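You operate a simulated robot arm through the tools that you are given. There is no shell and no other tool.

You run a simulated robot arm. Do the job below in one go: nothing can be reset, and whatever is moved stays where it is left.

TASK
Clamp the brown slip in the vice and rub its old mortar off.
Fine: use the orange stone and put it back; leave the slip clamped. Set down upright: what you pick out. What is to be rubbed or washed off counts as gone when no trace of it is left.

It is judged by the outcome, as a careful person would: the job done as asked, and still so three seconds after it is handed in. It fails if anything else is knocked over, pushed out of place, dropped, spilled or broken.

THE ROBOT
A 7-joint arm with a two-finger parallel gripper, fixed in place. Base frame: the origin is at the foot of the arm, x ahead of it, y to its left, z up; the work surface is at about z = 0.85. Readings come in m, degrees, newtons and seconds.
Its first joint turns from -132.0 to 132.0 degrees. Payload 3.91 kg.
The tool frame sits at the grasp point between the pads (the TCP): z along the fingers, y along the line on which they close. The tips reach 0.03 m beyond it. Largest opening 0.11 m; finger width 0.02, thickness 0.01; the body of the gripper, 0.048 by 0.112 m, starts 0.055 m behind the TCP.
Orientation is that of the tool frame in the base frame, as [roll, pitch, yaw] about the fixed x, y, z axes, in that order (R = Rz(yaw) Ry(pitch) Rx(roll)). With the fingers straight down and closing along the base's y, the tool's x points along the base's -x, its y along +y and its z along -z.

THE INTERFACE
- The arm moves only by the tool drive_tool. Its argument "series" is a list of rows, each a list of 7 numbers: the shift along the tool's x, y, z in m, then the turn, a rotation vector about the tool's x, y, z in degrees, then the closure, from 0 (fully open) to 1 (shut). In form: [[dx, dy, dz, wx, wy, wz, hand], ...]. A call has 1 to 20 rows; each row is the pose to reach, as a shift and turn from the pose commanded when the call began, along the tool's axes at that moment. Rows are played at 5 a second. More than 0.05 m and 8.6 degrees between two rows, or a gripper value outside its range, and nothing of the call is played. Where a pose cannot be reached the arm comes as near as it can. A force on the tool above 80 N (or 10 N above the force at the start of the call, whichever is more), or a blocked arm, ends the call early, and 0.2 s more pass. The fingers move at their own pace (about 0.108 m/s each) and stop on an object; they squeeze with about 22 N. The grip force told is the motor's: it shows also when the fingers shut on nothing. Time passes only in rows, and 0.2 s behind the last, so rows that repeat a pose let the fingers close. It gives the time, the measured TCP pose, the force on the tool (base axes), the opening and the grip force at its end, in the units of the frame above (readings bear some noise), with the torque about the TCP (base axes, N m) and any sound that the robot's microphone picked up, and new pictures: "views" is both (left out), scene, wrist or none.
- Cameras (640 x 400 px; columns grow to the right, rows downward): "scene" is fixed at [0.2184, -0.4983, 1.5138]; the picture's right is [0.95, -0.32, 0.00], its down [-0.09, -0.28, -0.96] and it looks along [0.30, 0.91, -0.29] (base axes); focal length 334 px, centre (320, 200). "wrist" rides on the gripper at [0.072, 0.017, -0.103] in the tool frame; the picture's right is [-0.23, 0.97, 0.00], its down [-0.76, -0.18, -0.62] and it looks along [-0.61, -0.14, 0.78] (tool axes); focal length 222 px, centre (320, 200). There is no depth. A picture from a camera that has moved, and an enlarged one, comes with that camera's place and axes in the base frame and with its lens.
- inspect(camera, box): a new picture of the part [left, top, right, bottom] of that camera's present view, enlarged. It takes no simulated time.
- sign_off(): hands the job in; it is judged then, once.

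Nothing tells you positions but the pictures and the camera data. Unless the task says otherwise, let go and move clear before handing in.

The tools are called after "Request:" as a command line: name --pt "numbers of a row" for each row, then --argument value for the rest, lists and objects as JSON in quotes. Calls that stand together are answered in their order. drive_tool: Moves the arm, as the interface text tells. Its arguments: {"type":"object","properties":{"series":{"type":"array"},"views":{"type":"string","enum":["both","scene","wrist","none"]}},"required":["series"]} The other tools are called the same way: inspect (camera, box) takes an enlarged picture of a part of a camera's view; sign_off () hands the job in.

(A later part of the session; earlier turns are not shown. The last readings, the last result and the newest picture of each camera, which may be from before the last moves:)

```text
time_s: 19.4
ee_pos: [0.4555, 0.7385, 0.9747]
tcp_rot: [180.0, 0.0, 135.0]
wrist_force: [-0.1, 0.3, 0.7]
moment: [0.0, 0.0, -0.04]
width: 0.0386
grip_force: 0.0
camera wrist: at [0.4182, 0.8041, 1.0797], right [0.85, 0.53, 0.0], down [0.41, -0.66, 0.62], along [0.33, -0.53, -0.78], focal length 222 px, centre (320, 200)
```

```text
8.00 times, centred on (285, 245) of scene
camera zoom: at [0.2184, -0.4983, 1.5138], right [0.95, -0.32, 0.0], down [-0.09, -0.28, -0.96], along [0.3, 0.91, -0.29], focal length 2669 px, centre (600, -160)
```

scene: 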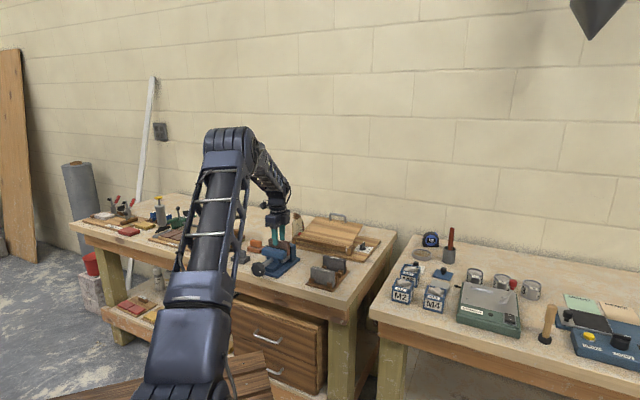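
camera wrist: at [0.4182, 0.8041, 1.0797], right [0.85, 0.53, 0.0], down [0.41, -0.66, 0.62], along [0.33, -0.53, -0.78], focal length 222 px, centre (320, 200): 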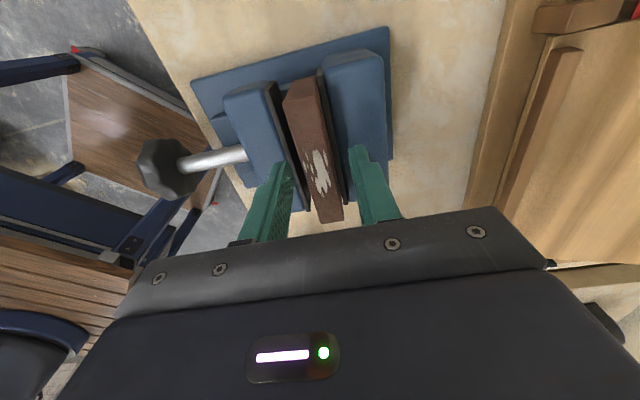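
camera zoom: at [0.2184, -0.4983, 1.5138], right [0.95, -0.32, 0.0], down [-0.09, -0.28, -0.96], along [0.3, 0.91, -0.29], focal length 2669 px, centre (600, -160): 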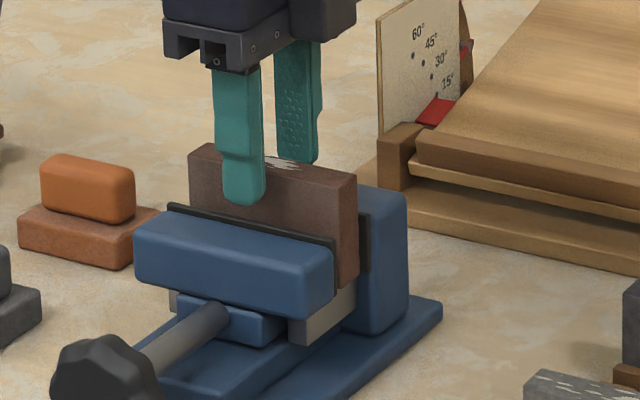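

The slip stands on its own, upright in the open jaws. I'll rise, back away toward the front of the bench, and turn the tool to point horizontally at the knob.

Request:
drive_tool --pt "0 0 -0.02 0 0 0 0.6" --pt "0 0 -0.05 0 0 0 0.5" --pt "0 0 -0.09 0 0 0 0.45" --pt "0 -0.03 -0.12 0 0 0 0.45" --pt "0 -0.07 -0.13 0 0 0 0.45" --pt "0 -0.11 -0.13 0 0 0 0.45" --pt "0 -0.15 -0.13 0 0 0 0.45" --pt "0 -0.18 -0.13 0 0 0 0.45" --pt "0 -0.2 -0.13 0 0 0 0.45" --pt "0 -0.2 -0.13 0 0 0 0.45"

Request:
inspect --camera "scene" --box '[235, 220, 335, 285]'

```text
time_s: 21.6
ee_pos: [0.3151, 0.5994, 1.1055]
tcp_rot: [179.9, 0.0, 135.1]
wrist_force: [-0.6, -0.5, 0.2]
moment: [-0.01, -0.02, 0.0]
width: 0.0608
grip_force: 0.1
camera wrist: at [0.2768, 0.6628, 1.2099], right [0.85, 0.53, 0.0], down [0.41, -0.66, 0.62], along [0.33, -0.53, -0.78], focal length 222 px, centre (320, 200)
```

scene: 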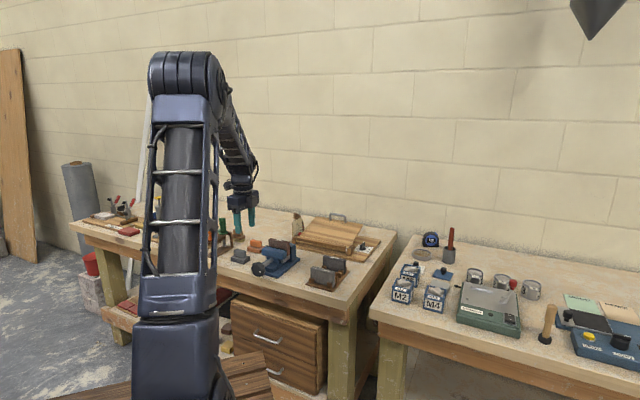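
wrist: 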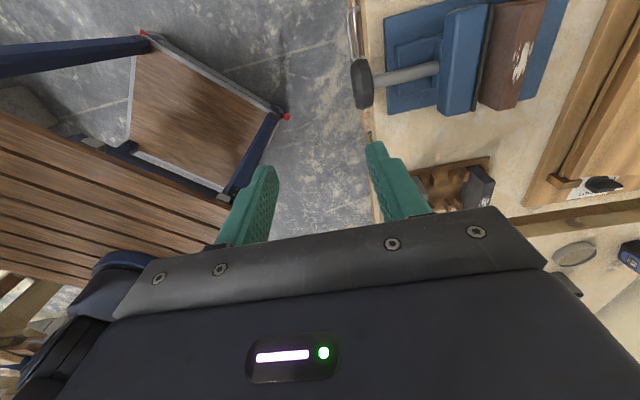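

```text
6.15 times, centred on (285, 252) of scene
camera zoom: at [0.2184, -0.4983, 1.5138], right [0.95, -0.32, 0.0], down [-0.09, -0.28, -0.96], along [0.3, 0.91, -0.29], focal length 2053 px, centre (535, -123)
```

zoom: 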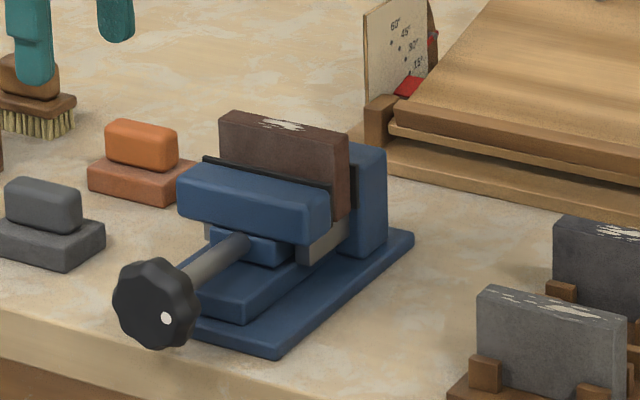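

The slip stands upright in the jaws. Now I'll tilt the tool forward step by step to see if a horizontal pose is reachable here.

Request:
drive_tool --pt "0 0 0 -8 0 0 0.45" --pt "0 0 0 -16 0 0 0.45" --pt "0 0 0 -24 0 0 0.45" --pt "0 0 0 -32 0 0 0.45" --pt "0 0 0 -40 0 0 0.45" --pt "0 0 0 -48 0 0 0.45" --pt "0 0 0 -56 0 0 0.45" --pt "0 0 0 -56 0 0 0.45"

```text
time_s: 23.4
ee_pos: [0.3141, 0.5988, 1.1046]
tcp_rot: [132.3, 0.0, 135.2]
wrist_force: [0.1, -0.3, 0.1]
moment: [0.0, 0.02, 0.01]
width: 0.0607
grip_force: 0.0
out of reach, approached as far as the arm can: row 7, 8
camera wrist: at [0.2184, 0.6045, 1.1882], right [0.62, 0.3, 0.72], down [0.13, -0.95, 0.29], along [0.77, -0.08, -0.63], focal length 222 px, centre (320, 200)
```

scene: 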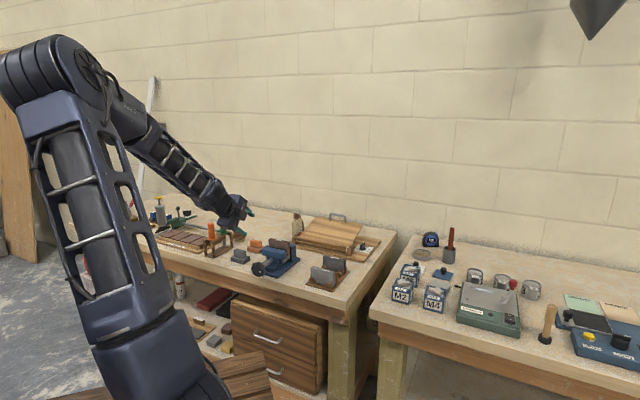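
wrist: 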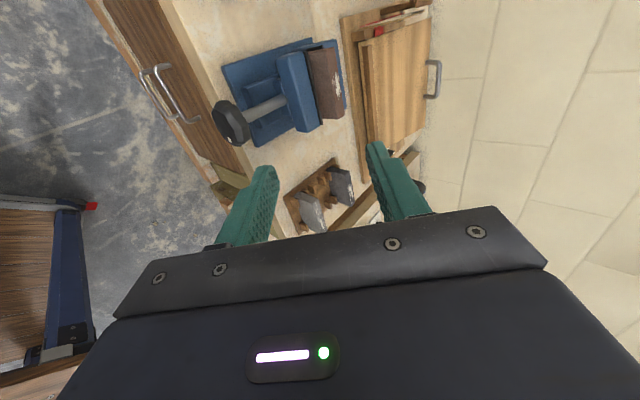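

Pointing horizontally isn't reachable (it stops at about 48° of tilt). I'll return to vertical and instead turn the knob from above, with the fingers on its left and right rim, tilting sideways in strokes.

Request:
drive_tool --pt "0 0 0 8 0 0 0.45" --pt "0 0 0 16 0 0 0.45" --pt "0 0 0 24 0 0 0.45" --pt "0 0 0 32 0 0 0.45" --pt "0 0 0 40 0 0 0.45" --pt "0 0 0 48 0 0 0.45" --pt "0 0 0 48 0 0 0.45" --views "none"

```text
time_s: 25.0
ee_pos: [0.3143, 0.5994, 1.1048]
tcp_rot: [-179.7, -0.1, 135.0]
wrist_force: [0.7, -0.4, 0.5]
moment: [0.0, 0.01, 0.02]
width: 0.0605
grip_force: 0.0
```

Back to vertical. Now I'll turn the wrist 90° so the fingers close left-right, and move above the knob.

Request:
drive_tool --pt "0 0.005 0 0 0 -8 0.4" --pt "0 0.01 0 0 0 -16 0.4" --pt "0 0.015 0 0 0 -24 0.4" --pt "0 0.02 0 0 0 -32 0.4" --pt "0 0.025 0 0 0 -40 0.4" --pt "0 0.03 0 0 0 -48 0.4" --pt "0 0.035 0 0 0 -56 0.4" --pt "0 0.04 0 0 0 -64 0.4" --pt "0 0.045 0.01 0 0 -72 0.4" --pt "0 0.05 0.02 0 0 -80 0.4" --pt "0 0.054 0.035 0 0 -88 0.4" --pt "0 0.054 0.045 0 0 -90 0.4" --pt "0 0.054 0.045 0 0 -90 0.4"

Request:
inspect --camera "wrist" --box '[200, 50, 440, 230]'

```text
time_s: 27.8
ee_pos: [0.3538, 0.6359, 1.0598]
tcp_rot: [-179.9, -0.1, -135.0]
wrist_force: [-0.3, 1.2, -0.7]
moment: [0.0, 0.06, -0.01]
width: 0.066
grip_force: 0.2
camera wrist: at [0.2913, 0.5982, 1.1644], right [-0.53, 0.85, 0.0], down [0.66, 0.42, 0.62], along [0.53, 0.33, -0.78], focal length 222 px, centre (320, 200)
```

scene: 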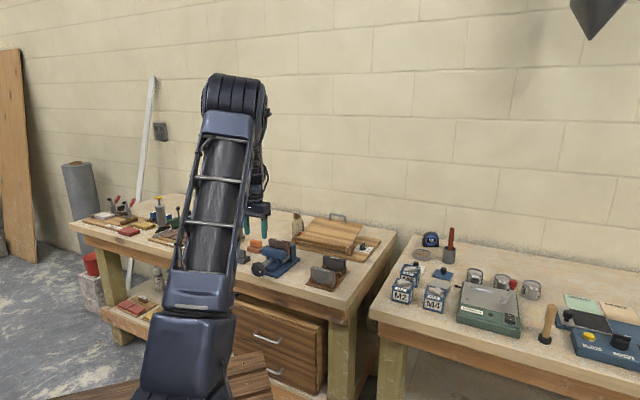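
wrist: 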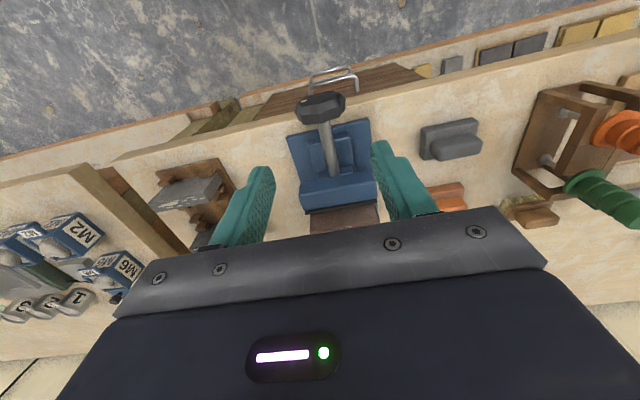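

```text
2.22 times, centred on (320, 140) of wrist
camera zoom: at [0.2913, 0.5982, 1.1644], right [-0.53, 0.85, 0.0], down [0.66, 0.42, 0.62], along [0.53, 0.33, -0.78], focal length 494 px, centre (320, 333)
```

zoom: 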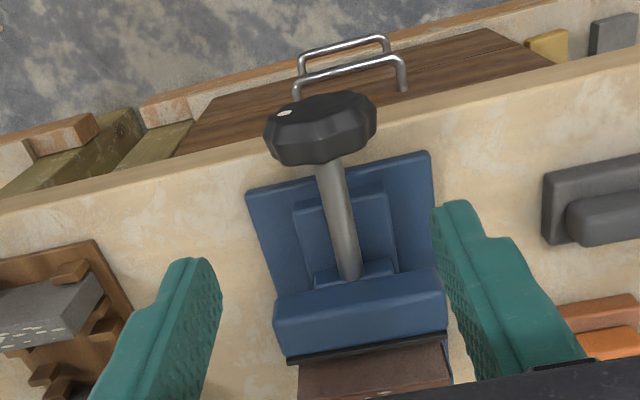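

The knob is clearly visible now. I'll zoom in to fix its centre, width and thickness.

Request:
inspect --camera "wrist" --box '[280, 70, 380, 145]'

Request:
inspect --camera "scene" --box '[245, 230, 305, 280]'

```text
5.33 times, centred on (330, 108) of wrist
camera zoom: at [0.2913, 0.5982, 1.1644], right [-0.53, 0.85, 0.0], down [0.66, 0.42, 0.62], along [0.53, 0.33, -0.78], focal length 1185 px, centre (267, 693)
```

zoom: 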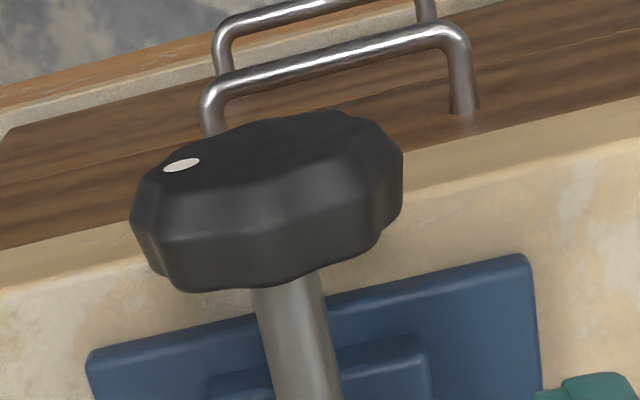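

```text
8.00 times, centred on (275, 255) of scene
camera zoom: at [0.2184, -0.4983, 1.5138], right [0.95, -0.32, 0.0], down [-0.09, -0.28, -0.96], along [0.3, 0.91, -0.29], focal length 2669 px, centre (680, -240)
```

zoom: 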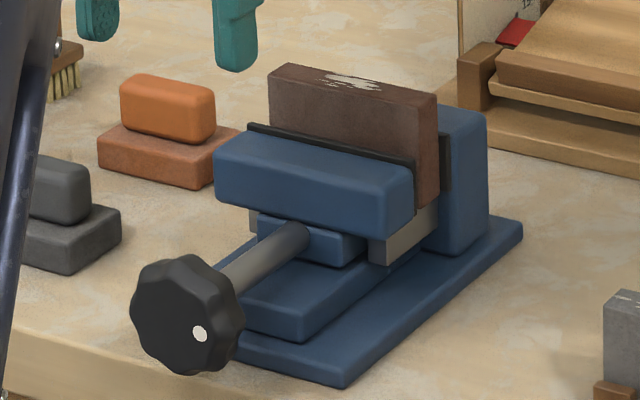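

Knob centre is about u=0.702, w=−0.2005, z=0.904, diameter ~0.056. I'll lower the open fingers over it, stopping with the tips just past its middle.

Request:
drive_tool --pt "-0.002 0.001 0.03 0 0 0 0.36" --pt "-0.0022 0.001 0.06 0 0 0 0.36" --pt "-0.0022 0.001 0.085 0 0 0 0.36" --pt "-0.0022 0.001 0.085 0 0 0 0.36"

Request:
inspect --camera "wrist" --box '[200, 30, 440, 230]'

Request:
inspect --camera "scene" --box '[235, 210, 315, 280]'

```text
time_s: 28.8
ee_pos: [0.353, 0.6386, 0.9735]
tcp_rot: [179.9, -0.3, -134.9]
wrist_force: [-1.2, -0.5, -0.1]
moment: [0.0, 0.0, 0.0]
width: 0.07
grip_force: 0.2
camera wrist: at [0.2917, 0.6009, 1.0791], right [-0.53, 0.85, 0.0], down [0.67, 0.42, 0.62], along [0.53, 0.33, -0.78], focal length 222 px, centre (320, 200)
```

scene: 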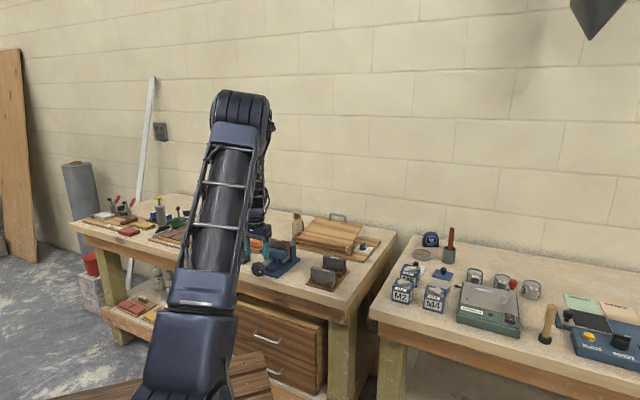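
wrist: 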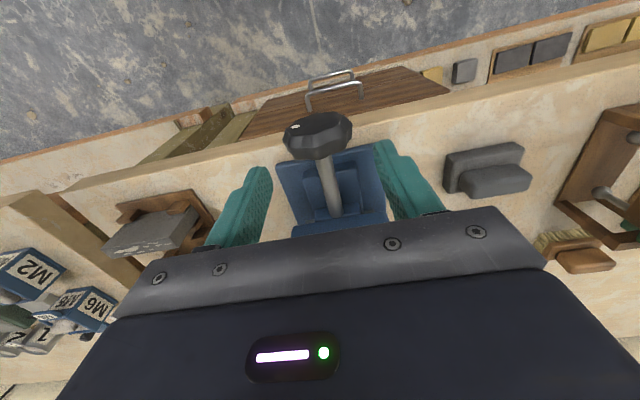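

```text
2.00 times, centred on (320, 130) of wrist
camera zoom: at [0.2917, 0.6009, 1.0791], right [-0.53, 0.85, 0.0], down [0.67, 0.42, 0.62], along [0.53, 0.33, -0.78], focal length 444 px, centre (320, 340)
```

zoom: 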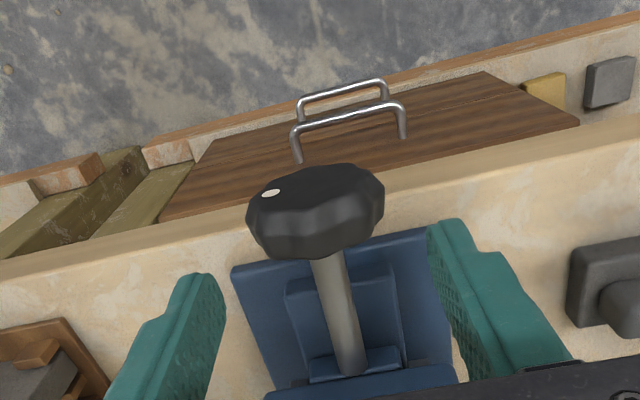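

```text
5.71 times, centred on (275, 245) of scene
camera zoom: at [0.2184, -0.4983, 1.5138], right [0.95, -0.32, 0.0], down [-0.09, -0.28, -0.96], along [0.3, 0.91, -0.29], focal length 1906 px, centre (577, -57)
```

zoom: 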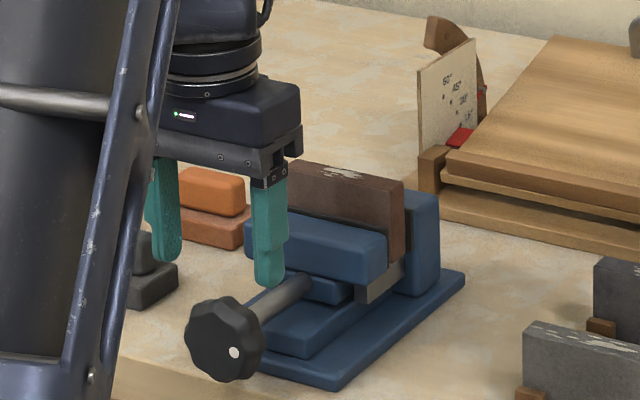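

Alignment is good (within ~1.5 mm). I'll go down the rest of the way around the knob.

Request:
drive_tool --pt "0.001 -0.0015 0.015 0 0 0 0.36" --pt "0.001 -0.0015 0.03 0 0 0 0.36" --pt "0.001 -0.0015 0.045 0 0 0 0.36" --pt "0.001 -0.0015 0.0575 0 0 0 0.36" --pt "0.001 -0.0015 0.0575 0 0 0 0.36"

Request:
inspect --camera "wrist" --box '[200, 30, 440, 230]'

Request:
inspect --camera "scene" --box '[235, 210, 315, 280]'

```text
time_s: 30.0
ee_pos: [0.3525, 0.6362, 0.9181]
tcp_rot: [180.0, -0.2, -134.8]
wrist_force: [0.3, 0.7, -0.3]
moment: [0.06, 0.0, 0.02]
width: 0.0703
grip_force: 0.1
camera wrist: at [0.2918, 0.5982, 1.0223], right [-0.53, 0.85, 0.0], down [0.67, 0.42, 0.62], along [0.53, 0.33, -0.78], focal length 222 px, centre (320, 200)
```

scene: 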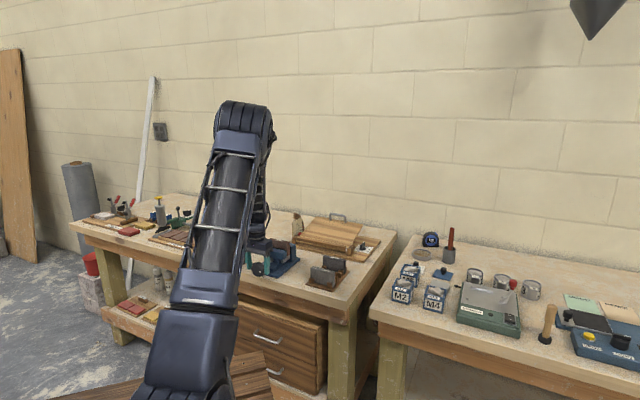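
wrist: 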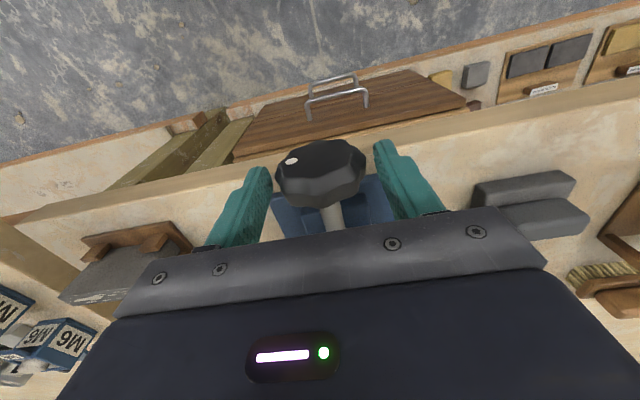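

```text
2.00 times, centred on (320, 130) of wrist
camera zoom: at [0.2918, 0.5982, 1.0223], right [-0.53, 0.85, 0.0], down [0.67, 0.42, 0.62], along [0.53, 0.33, -0.78], focal length 444 px, centre (320, 340)
```

zoom: 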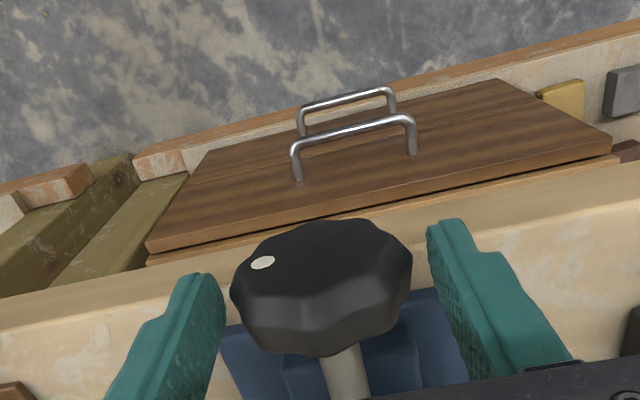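

```text
5.71 times, centred on (275, 245) of scene
camera zoom: at [0.2184, -0.4983, 1.5138], right [0.95, -0.32, 0.0], down [-0.09, -0.28, -0.96], along [0.3, 0.91, -0.29], focal length 1906 px, centre (577, -57)
```

zoom: 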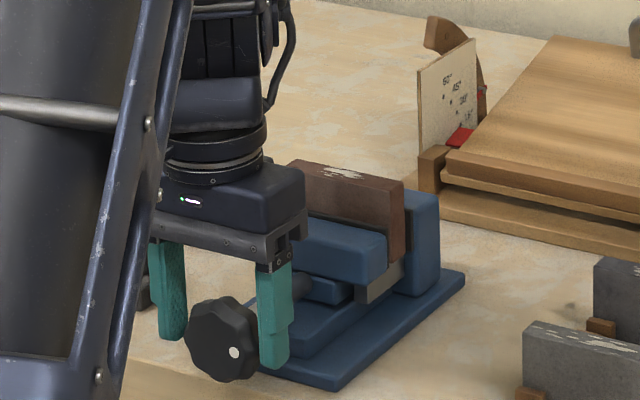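

The knob sits centred between the fingers. I'll rotate the open gripper about the knob's axis (body to the left) to get ready for a tightening stroke.

Request:
drive_tool --pt "0 0.0019 0.0001 8 0 0 0.36" --pt "0 0.0037 0.0005 16 0 0 0.36" --pt "0 0.0055 0.0012 24 0 0 0.36" --pt "0 0.0072 0.0021 32 0 0 0.36" --pt "0 0.0087 0.0032 40 0 0 0.36" --pt "0 0.0087 0.0032 40 0 0 0.36"

Request:
inspect --camera "wrist" --box '[200, 30, 440, 230]'

Request:
inspect --camera "scene" --box '[215, 200, 315, 285]'

```text
time_s: 31.4
ee_pos: [0.3474, 0.6417, 0.9138]
tcp_rot: [-139.9, -0.2, -134.9]
wrist_force: [-0.5, -0.2, 0.6]
moment: [-0.02, 0.02, 0.01]
width: 0.0702
grip_force: 0.0
camera wrist: at [0.2416, 0.6483, 0.9836], right [-0.37, 0.69, -0.63], down [0.35, 0.73, 0.59], along [0.86, 0.0, -0.51], focal length 222 px, centre (320, 200)
```

scene: 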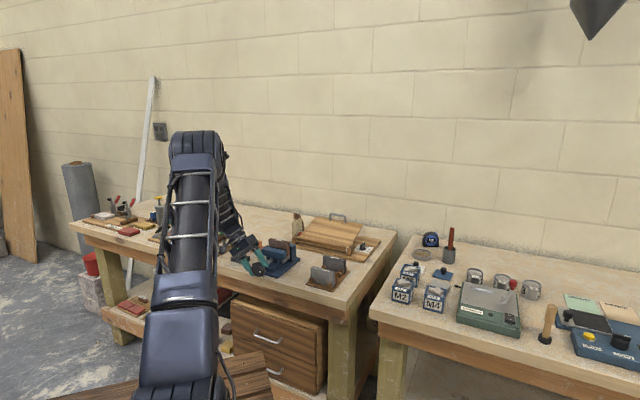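
wrist: 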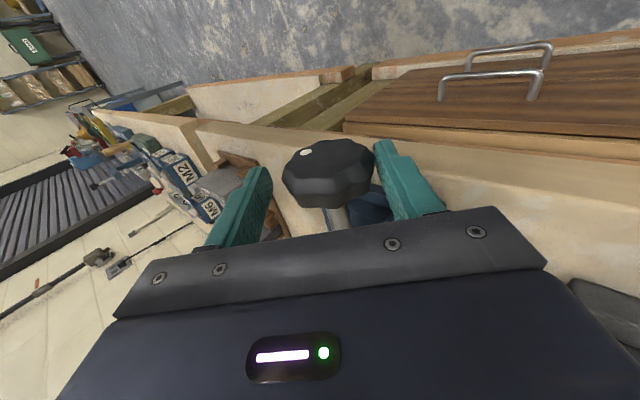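

```text
2.00 times, centred on (320, 130) of wrist
camera zoom: at [0.2416, 0.6483, 0.9836], right [-0.37, 0.69, -0.63], down [0.35, 0.73, 0.59], along [0.86, 0.0, -0.51], focal length 444 px, centre (320, 340)
```

zoom: 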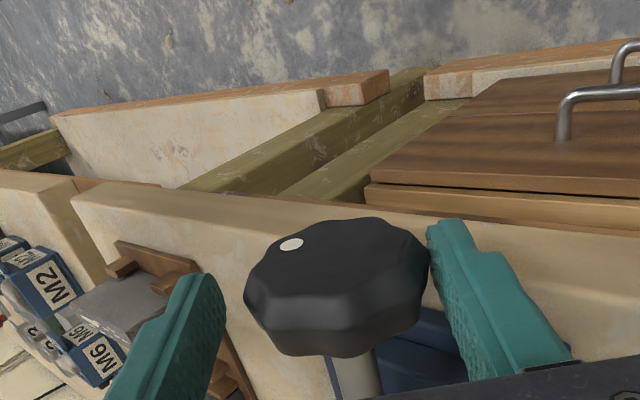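

```text
4.71 times, centred on (265, 242) of scene
camera zoom: at [0.2184, -0.4983, 1.5138], right [0.95, -0.32, 0.0], down [-0.09, -0.28, -0.96], along [0.3, 0.91, -0.29], focal length 1570 px, centre (579, 0)
```

zoom: 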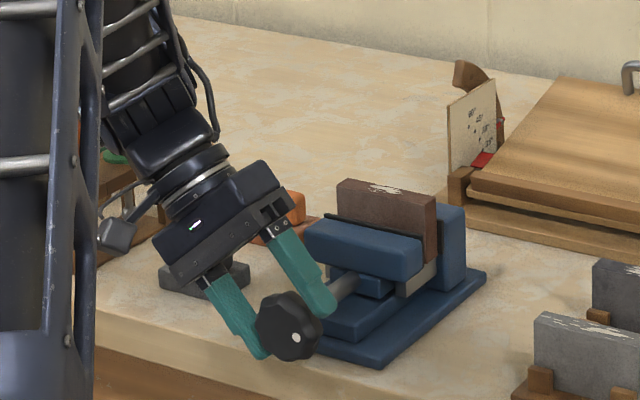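

The tilt to 40° works, and the knob sits about 4 mm toward one finger. I'll re-centre and close on the knob.

Request:
drive_tool --pt "0 0.0022 0.0 0 0 0 0.36" --pt "0 0.0042 0.001 0 0 0 0.36" --pt "0 0.0042 0.001 0 0 0 0.44" --pt "0 0.0042 0.001 0 0 0 0.5" --pt "0 0.0042 0.001 0 0 0 1.0" --pt "0 0.0042 0.001 0 0 0 1.0"

Request:
inspect --camera "wrist" --box '[200, 30, 440, 230]'

Request:
inspect --camera "scene" --box '[215, 200, 315, 285]'

```text
time_s: 32.8
ee_pos: [0.345, 0.6444, 0.9103]
tcp_rot: [-139.9, -0.2, -134.9]
wrist_force: [-4.8, 6.1, -7.2]
moment: [0.29, -0.01, 0.12]
width: 0.0568
grip_force: 45.3
camera wrist: at [0.2394, 0.6503, 0.9797], right [-0.37, 0.69, -0.63], down [0.35, 0.73, 0.59], along [0.86, 0.0, -0.51], focal length 222 px, centre (320, 200)
```

scene: 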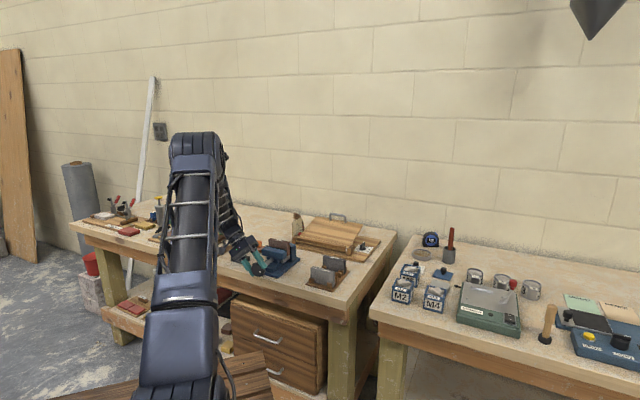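
wrist: 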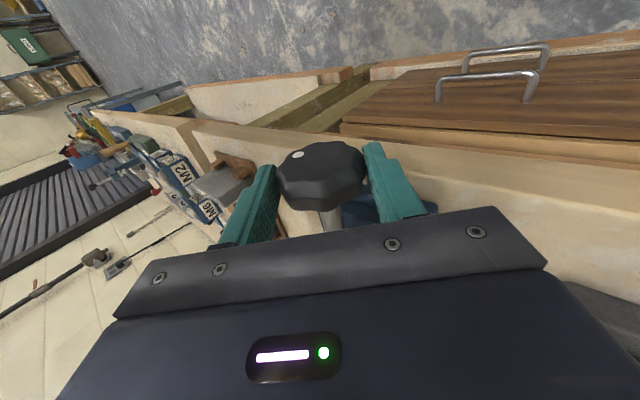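

```text
2.00 times, centred on (320, 130) of wrist
camera zoom: at [0.2394, 0.6503, 0.9797], right [-0.37, 0.69, -0.63], down [0.35, 0.73, 0.59], along [0.86, 0.0, -0.51], focal length 444 px, centre (320, 340)
```

zoom: 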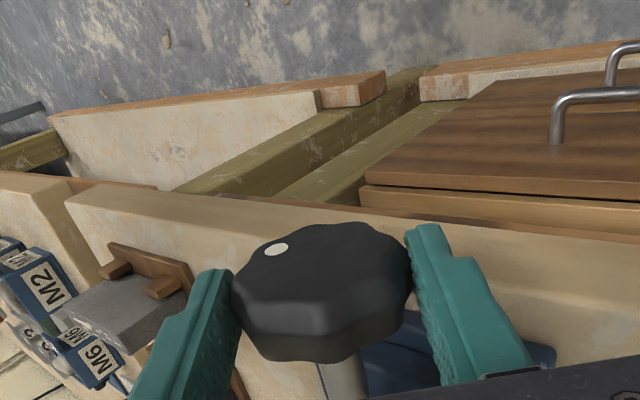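

```text
4.71 times, centred on (265, 242) of scene
camera zoom: at [0.2184, -0.4983, 1.5138], right [0.95, -0.32, 0.0], down [-0.09, -0.28, -0.96], along [0.3, 0.91, -0.29], focal length 1570 px, centre (579, 0)
```

zoom: 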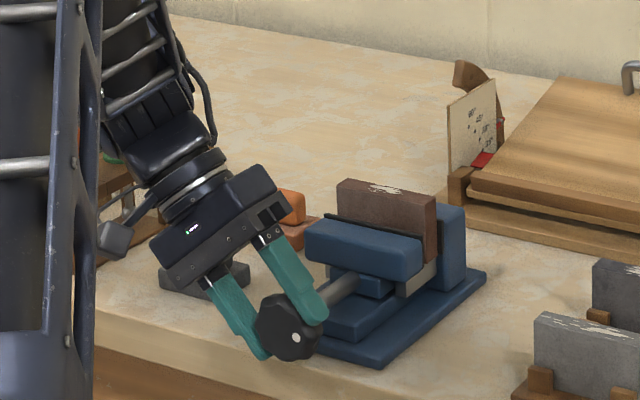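

The grip is on the knob (0.057 m). Now a first partial tightening stroke, clockwise as seen from the front, and I'll check how the jaw responds.

Request:
drive_tool --pt "0 0.001 0 0 0 0 1.0" --pt "0 -0.0015 0.0002 -8 0 0 1.0" --pt "0 -0.004 0.0007 -16 0 0 1.0" --pt "0 -0.0063 0.0016 -24 0 0 1.0" --pt "0 -0.0085 0.0027 -32 0 0 1.0" --pt "0 -0.0106 0.0042 -40 0 0 1.0"

Request:
inspect --camera "wrist" --box '[200, 30, 440, 230]'

Request:
inspect --camera "scene" --box '[245, 225, 315, 280]'

```text
time_s: 34.2
ee_pos: [0.3547, 0.6373, 0.9139]
tcp_rot: [180.0, -0.1, -135.0]
wrist_force: [12.2, 17.9, -4.4]
moment: [0.18, -0.18, -0.3]
width: 0.057
grip_force: 44.9
camera wrist: at [0.2928, 0.5988, 1.0191], right [-0.53, 0.85, 0.0], down [0.67, 0.41, 0.62], along [0.53, 0.33, -0.78], focal length 222 px, centre (320, 200)
```

scene: 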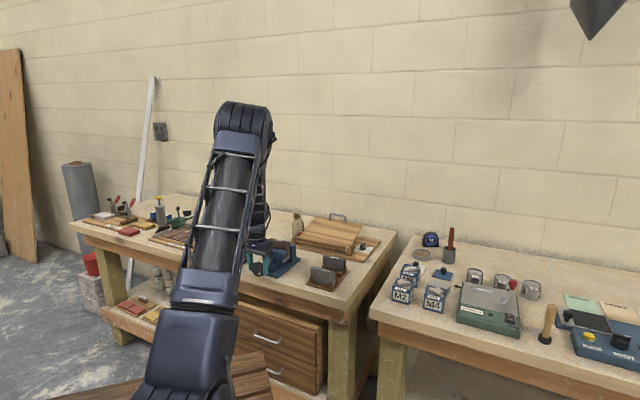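
wrist: 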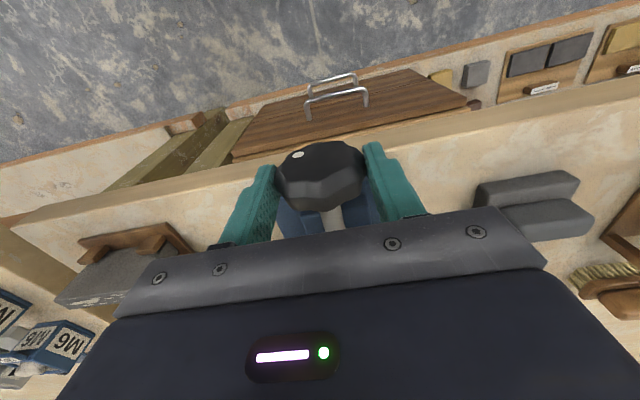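

```text
2.00 times, centred on (320, 130) of wrist
camera zoom: at [0.2928, 0.5988, 1.0191], right [-0.53, 0.85, 0.0], down [0.67, 0.41, 0.62], along [0.53, 0.33, -0.78], focal length 444 px, centre (320, 340)
```

zoom: 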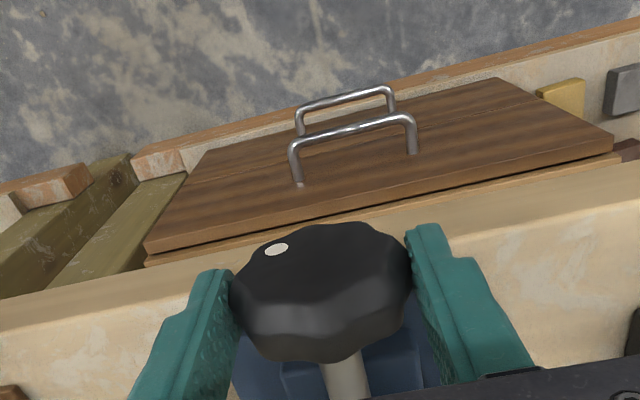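

```text
7.27 times, centred on (280, 252) of scene
camera zoom: at [0.2184, -0.4983, 1.5138], right [0.95, -0.32, 0.0], down [-0.09, -0.28, -0.96], along [0.3, 0.91, -0.29], focal length 2426 px, centre (611, -182)
```

zoom: 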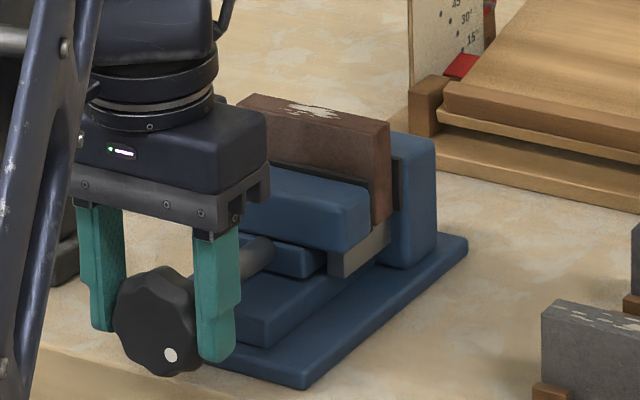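

The knob turned with the fingers and is being drawn inward (+u pull ~21 N), so the jaw is advancing quickly. I'll follow that advance while continuing the stroke.

Request:
drive_tool --pt "-0.0015 0 0 0 0 0 1.0" --pt "-0.0025 -0.0025 0.0002 -8 0 0 1.0" --pt "-0.003 -0.005 0.0007 -16 0 0 1.0" --pt "-0.0035 -0.0073 0.0016 -24 0 0 1.0" --pt "-0.004 -0.0095 0.0027 -32 0 0 1.0" --pt "-0.0045 -0.0116 0.0042 -40 0 0 1.0"

Request:
inspect --camera "wrist" --box '[200, 30, 440, 230]'

Request:
inspect --camera "scene" --box '[245, 225, 315, 280]'

```text
time_s: 35.6
ee_pos: [0.3659, 0.6297, 0.9096]
tcp_rot: [139.9, -0.4, -135.0]
wrist_force: [5.4, -12.6, 9.3]
moment: [-0.28, 0.18, -0.08]
width: 0.0571
grip_force: 45.0
camera wrist: at [0.3529, 0.543, 1.0013], right [-0.36, 0.69, 0.63], down [0.92, 0.16, 0.36], along [0.15, 0.71, -0.69], focal length 222 px, centre (320, 200)
```

scene: 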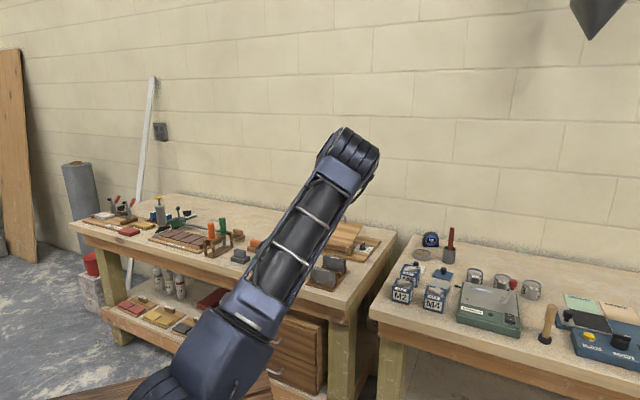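
wrist: 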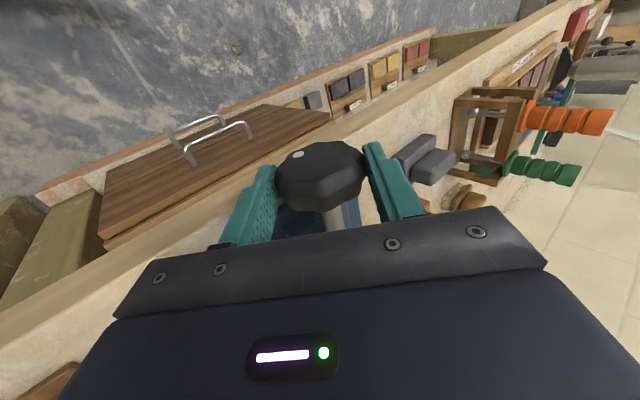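

```text
2.00 times, centred on (320, 130) of wrist
camera zoom: at [0.3529, 0.543, 1.0013], right [-0.36, 0.69, 0.63], down [0.92, 0.16, 0.36], along [0.15, 0.71, -0.69], focal length 444 px, centre (320, 340)
```

zoom: 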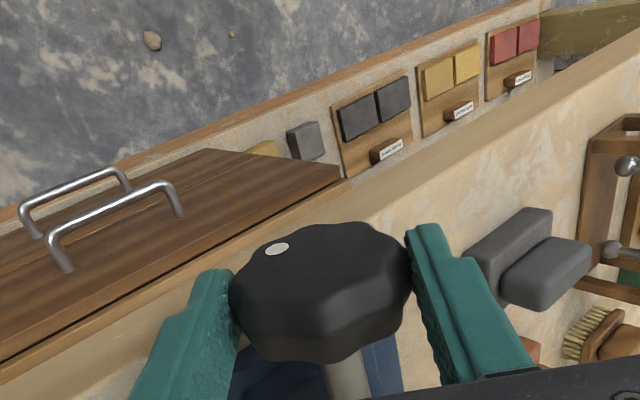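

```text
7.27 times, centred on (280, 252) of scene
camera zoom: at [0.2184, -0.4983, 1.5138], right [0.95, -0.32, 0.0], down [-0.09, -0.28, -0.96], along [0.3, 0.91, -0.29], focal length 2426 px, centre (611, -182)
```

zoom: 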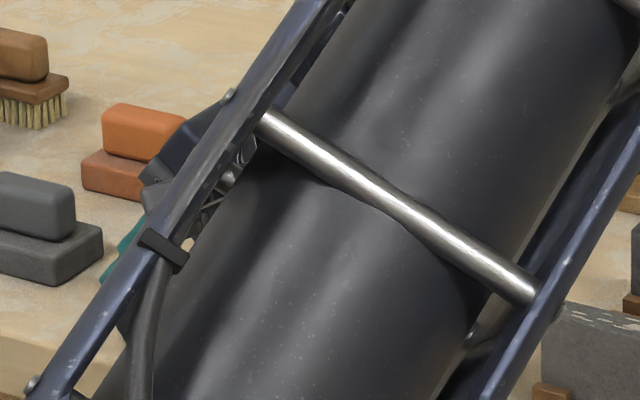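

80° of tightening done; the knob has advanced about 4–5 mm. I'll open, swing back around the knob by 80°, and look at the jaw gap.

Request:
drive_tool --pt "0 0 -0.0005 0 0 0 0.42" --pt "0 0 -0.0005 0 0 0 0.36" --pt "0 0.0025 0.0002 8 0 0 0.36" --pt "0 0.005 0.0007 16 0 0 0.36" --pt "0 0.0073 0.0016 24 0 0 0.36" --pt "0 0.0095 0.0027 32 0 0 0.36" --pt "0 0.0116 0.0042 40 0 0 0.36" --pt "0 0.0134 0.006 48 0 0 0.36" --pt "0 0.0149 0.0079 56 0 0 0.36" --pt "0 0.0162 0.0101 64 0 0 0.36" --pt "0 0.0171 0.0124 72 0 0 0.36" --pt "0 0.0177 0.0149 80 0 0 0.36" --pt "0 0.0177 0.0149 80 0 0 0.36"

Request:
inspect --camera "wrist" --box '[200, 30, 440, 230]'

Request:
inspect --camera "scene" --box '[245, 225, 315, 280]'

```text
time_s: 38.4
ee_pos: [0.3482, 0.6483, 0.9103]
tcp_rot: [-139.8, -0.2, -134.9]
wrist_force: [-0.1, 0.8, -0.4]
moment: [0.01, -0.03, 0.01]
width: 0.0704
grip_force: 0.0
camera wrist: at [0.2421, 0.6541, 0.9797], right [-0.37, 0.69, -0.63], down [0.35, 0.73, 0.59], along [0.86, 0.0, -0.51], focal length 222 px, centre (320, 200)
```

scene: 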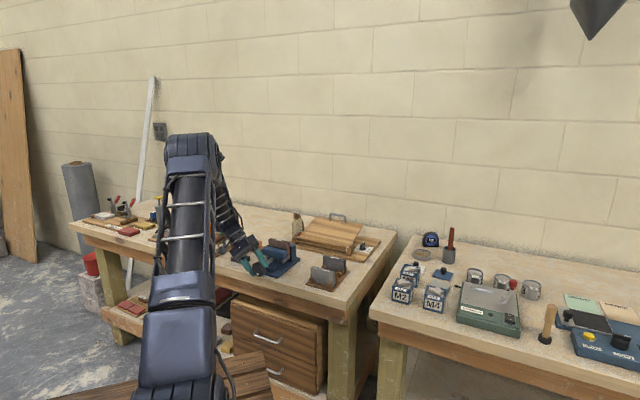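
wrist: 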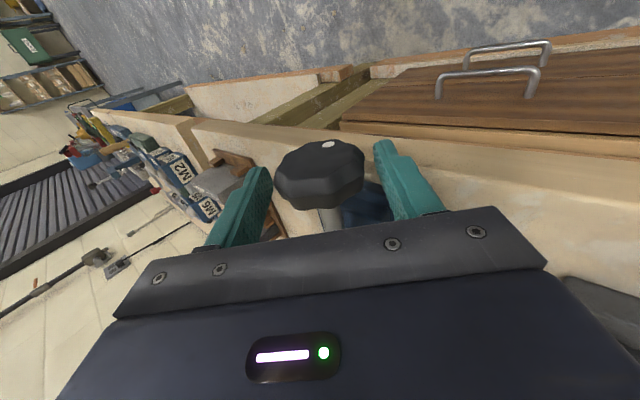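

```text
2.00 times, centred on (320, 130) of wrist
camera zoom: at [0.2421, 0.6541, 0.9797], right [-0.37, 0.69, -0.63], down [0.35, 0.73, 0.59], along [0.86, 0.0, -0.51], focal length 444 px, centre (320, 340)
```

zoom: 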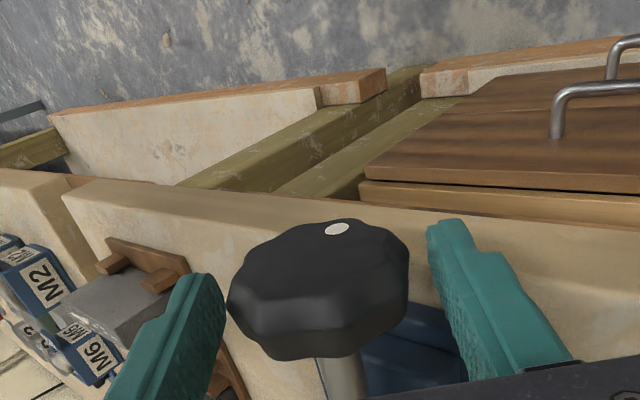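

```text
7.27 times, centred on (280, 252) of scene
camera zoom: at [0.2184, -0.4983, 1.5138], right [0.95, -0.32, 0.0], down [-0.09, -0.28, -0.96], along [0.3, 0.91, -0.29], focal length 2426 px, centre (611, -182)
```

zoom: 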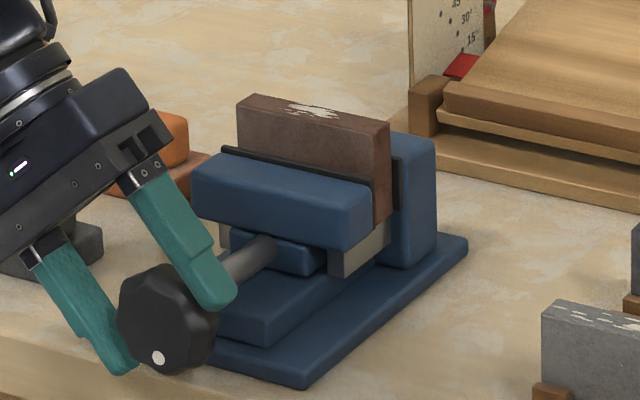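

The jaw has come closer, with the slip still standing. I'll close on the knob again and make the second tightening stroke, following the advance.

Request:
drive_tool --pt "0 0 0 0 0 0 0.5" --pt "0 0 0 0 0 0 1.0" --pt "0 0 0 0 0 0 1.0" --pt "-0.0004 -0.0025 0.0002 -8 0 0 1.0" --pt "-0.0008 -0.005 0.0007 -16 0 0 1.0" --pt "-0.0012 -0.0073 0.0016 -24 0 0 1.0" --pt "-0.0016 -0.0095 0.0027 -32 0 0 1.0" --pt "-0.002 -0.0116 0.0042 -40 0 0 1.0" --views "scene"

Request:
inspect --camera "scene" --box '[245, 225, 315, 280]'

```text
time_s: 40.2
ee_pos: [0.3577, 0.6414, 0.9147]
tcp_rot: [179.9, -0.1, -135.0]
wrist_force: [2.7, -5.1, 17.3]
moment: [-0.51, 0.33, 0.41]
width: 0.0568
grip_force: 45.5
```

scene: 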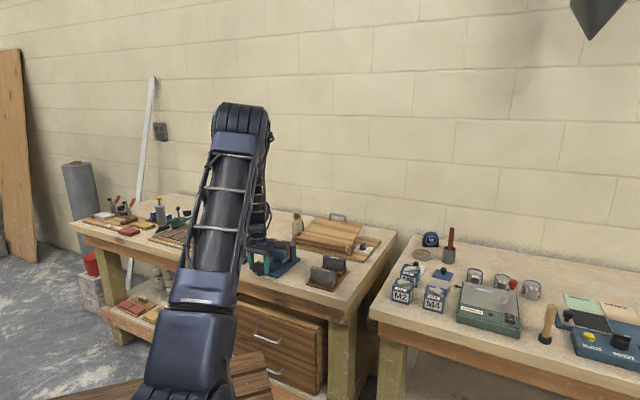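

```text
7.27 times, centred on (280, 252) of scene
camera zoom: at [0.2184, -0.4983, 1.5138], right [0.95, -0.32, 0.0], down [-0.09, -0.28, -0.96], along [0.3, 0.91, -0.29], focal length 2426 px, centre (611, -182)
```

zoom: 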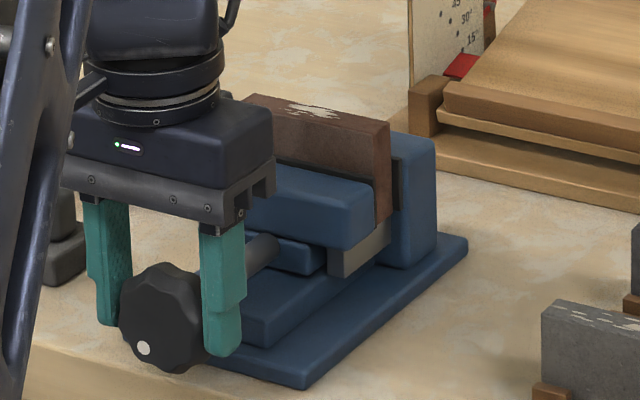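

The jaw continues to close, with the slip still upright. I'll carry on with the second half of this stroke and watch for rising resistance.

Request:
drive_tool --pt "-0.0004 -0.0025 0.0002 -8 0 0 1.0" --pt "-0.0008 -0.005 0.0007 -16 0 0 1.0" --pt "-0.0012 -0.0073 0.0016 -24 0 0 1.0" --views "wrist"

Request:
inspect --camera "wrist" --box '[200, 30, 440, 230]'

Request:
inspect --camera "scene" --box '[245, 225, 315, 280]'

```text
time_s: 41.0
ee_pos: [0.3644, 0.6368, 0.9124]
tcp_rot: [155.9, -0.1, -135.0]
wrist_force: [8.2, -14.1, 17.9]
moment: [-0.43, 0.22, 0.16]
width: 0.0569
grip_force: 45.0
camera wrist: at [0.3336, 0.5675, 1.0157], right [-0.47, 0.79, 0.4], down [0.83, 0.24, 0.49], along [0.29, 0.56, -0.77], focal length 222 px, centre (320, 200)
```

wrist: 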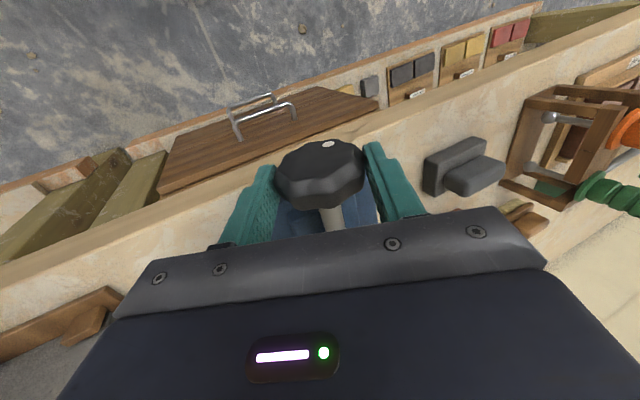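

```text
2.00 times, centred on (320, 130) of wrist
camera zoom: at [0.3336, 0.5675, 1.0157], right [-0.47, 0.79, 0.4], down [0.83, 0.24, 0.49], along [0.29, 0.56, -0.77], focal length 444 px, centre (320, 340)
```

zoom: 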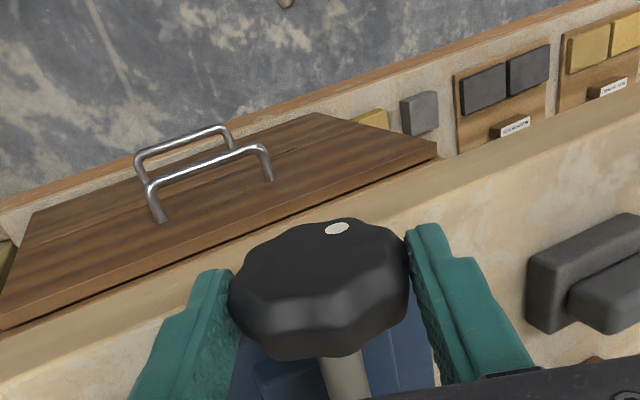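

```text
7.27 times, centred on (280, 252) of scene
camera zoom: at [0.2184, -0.4983, 1.5138], right [0.95, -0.32, 0.0], down [-0.09, -0.28, -0.96], along [0.3, 0.91, -0.29], focal length 2426 px, centre (611, -182)
```

zoom: 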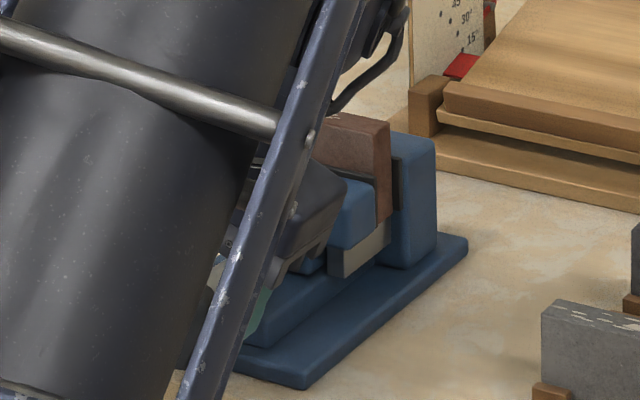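

The knob is still turning with the grip. I'll ease the tool back ~2 mm along its axis to relieve the side load and finish the stroke.

Request:
drive_tool --pt "0 0 -0.001 0 0 0 1.0" --pt "-0.0004 -0.0025 -0.0015 -8 0 0 1.0" --pt "-0.0008 -0.005 -0.001 -16 0 0 1.0" --views "none"

```text
time_s: 41.8
ee_pos: [0.3674, 0.6341, 0.9103]
tcp_rot: [139.9, -0.3, -135.0]
wrist_force: [5.7, -7.9, -9.2]
moment: [-0.27, -0.11, 0.2]
width: 0.0569
grip_force: 45.1
```

Second stroke done, about 8–9 mm of advance in total. I'll open, swing back and look at the gap.

Request:
drive_tool --pt "0 0 0.0 0 0 0 0.42" --pt "0 0 0.0 0 0 0 0.36" --pt "0 0.0025 0.0002 8 0 0 0.36" --pt "0 0.005 0.0007 16 0 0 0.36" --pt "0 0.0073 0.0016 24 0 0 0.36" --pt "0 0.0095 0.0027 32 0 0 0.36" --pt "0 0.0116 0.0042 40 0 0 0.36" --pt "0 0.0134 0.006 48 0 0 0.36" --pt "0 0.0149 0.0079 56 0 0 0.36" --pt "0 0.0162 0.0101 64 0 0 0.36" --pt "0 0.0171 0.0124 72 0 0 0.36" --pt "0 0.0177 0.0149 80 0 0 0.36" --pt "0 0.0177 0.0149 80 0 0 0.36"

Request:
inspect --camera "wrist" --box '[200, 30, 440, 230]'

Request:
inspect --camera "scene" --box '[245, 225, 315, 280]'

```text
time_s: 44.6
ee_pos: [0.3523, 0.65, 0.9106]
tcp_rot: [-139.9, -0.2, -134.9]
wrist_force: [0.5, -0.4, -1.1]
moment: [-0.04, 0.01, -0.03]
width: 0.0705
grip_force: 0.1
camera wrist: at [0.2457, 0.6563, 0.9808], right [-0.37, 0.69, -0.63], down [0.35, 0.73, 0.59], along [0.86, 0.0, -0.51], focal length 222 px, centre (320, 200)
```

scene: 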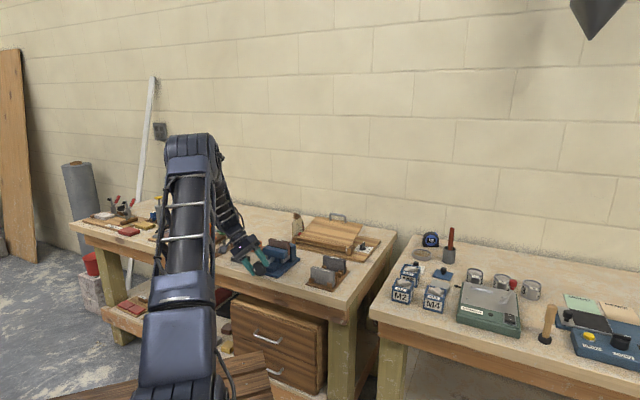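
wrist: 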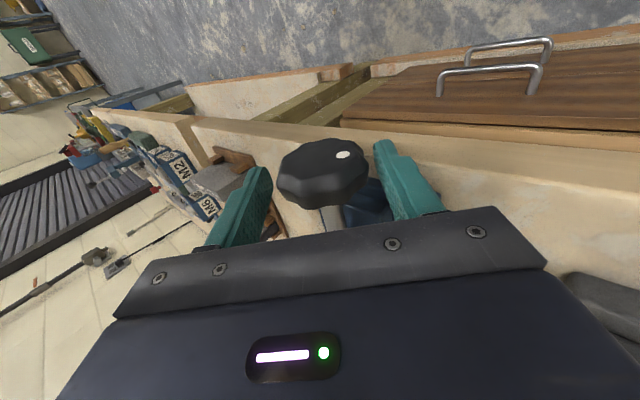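

```text
2.00 times, centred on (320, 130) of wrist
camera zoom: at [0.2457, 0.6563, 0.9808], right [-0.37, 0.69, -0.63], down [0.35, 0.73, 0.59], along [0.86, 0.0, -0.51], focal length 444 px, centre (320, 340)
```

zoom: 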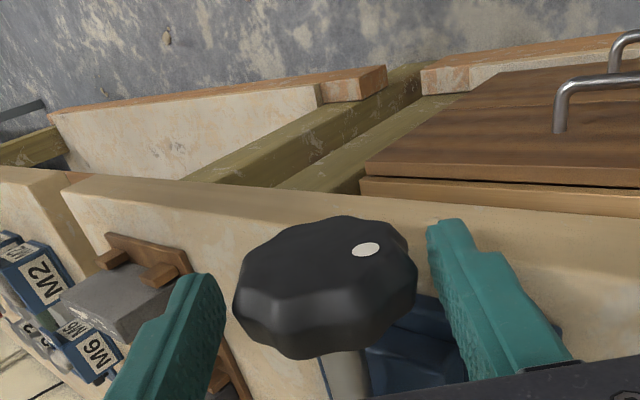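

```text
7.27 times, centred on (280, 252) of scene
camera zoom: at [0.2184, -0.4983, 1.5138], right [0.95, -0.32, 0.0], down [-0.09, -0.28, -0.96], along [0.3, 0.91, -0.29], focal length 2426 px, centre (611, -182)
```

zoom: 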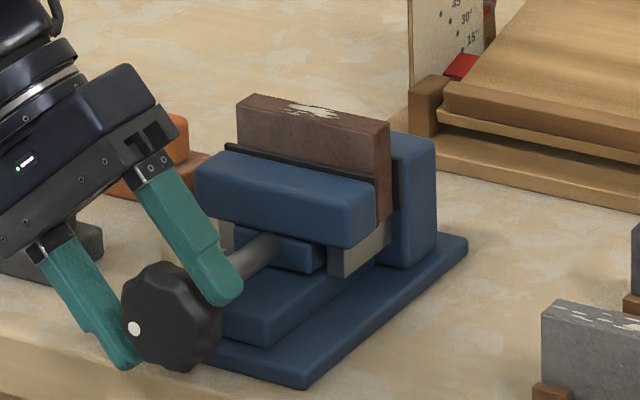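

The dot on the knob shows it has turned well over a third of a turn. I'll zoom on the jaws to see how much gap remains.

Request:
inspect --camera "scene" --box '[264, 232, 304, 266]'

```text
11.76 times, centred on (284, 249) of scene
camera zoom: at [0.2184, -0.4983, 1.5138], right [0.95, -0.32, 0.0], down [-0.09, -0.28, -0.96], along [0.3, 0.91, -0.29], focal length 3925 px, centre (744, -376)
```

zoom: 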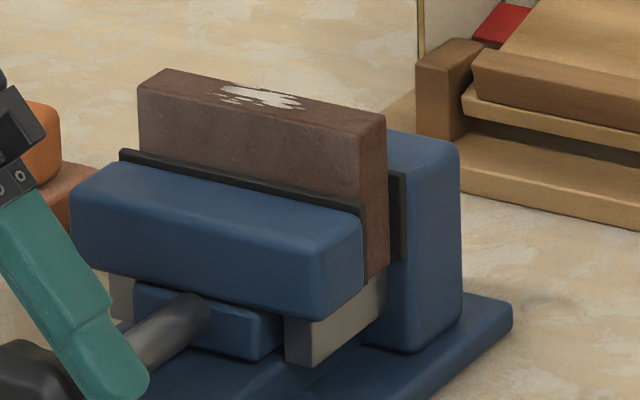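

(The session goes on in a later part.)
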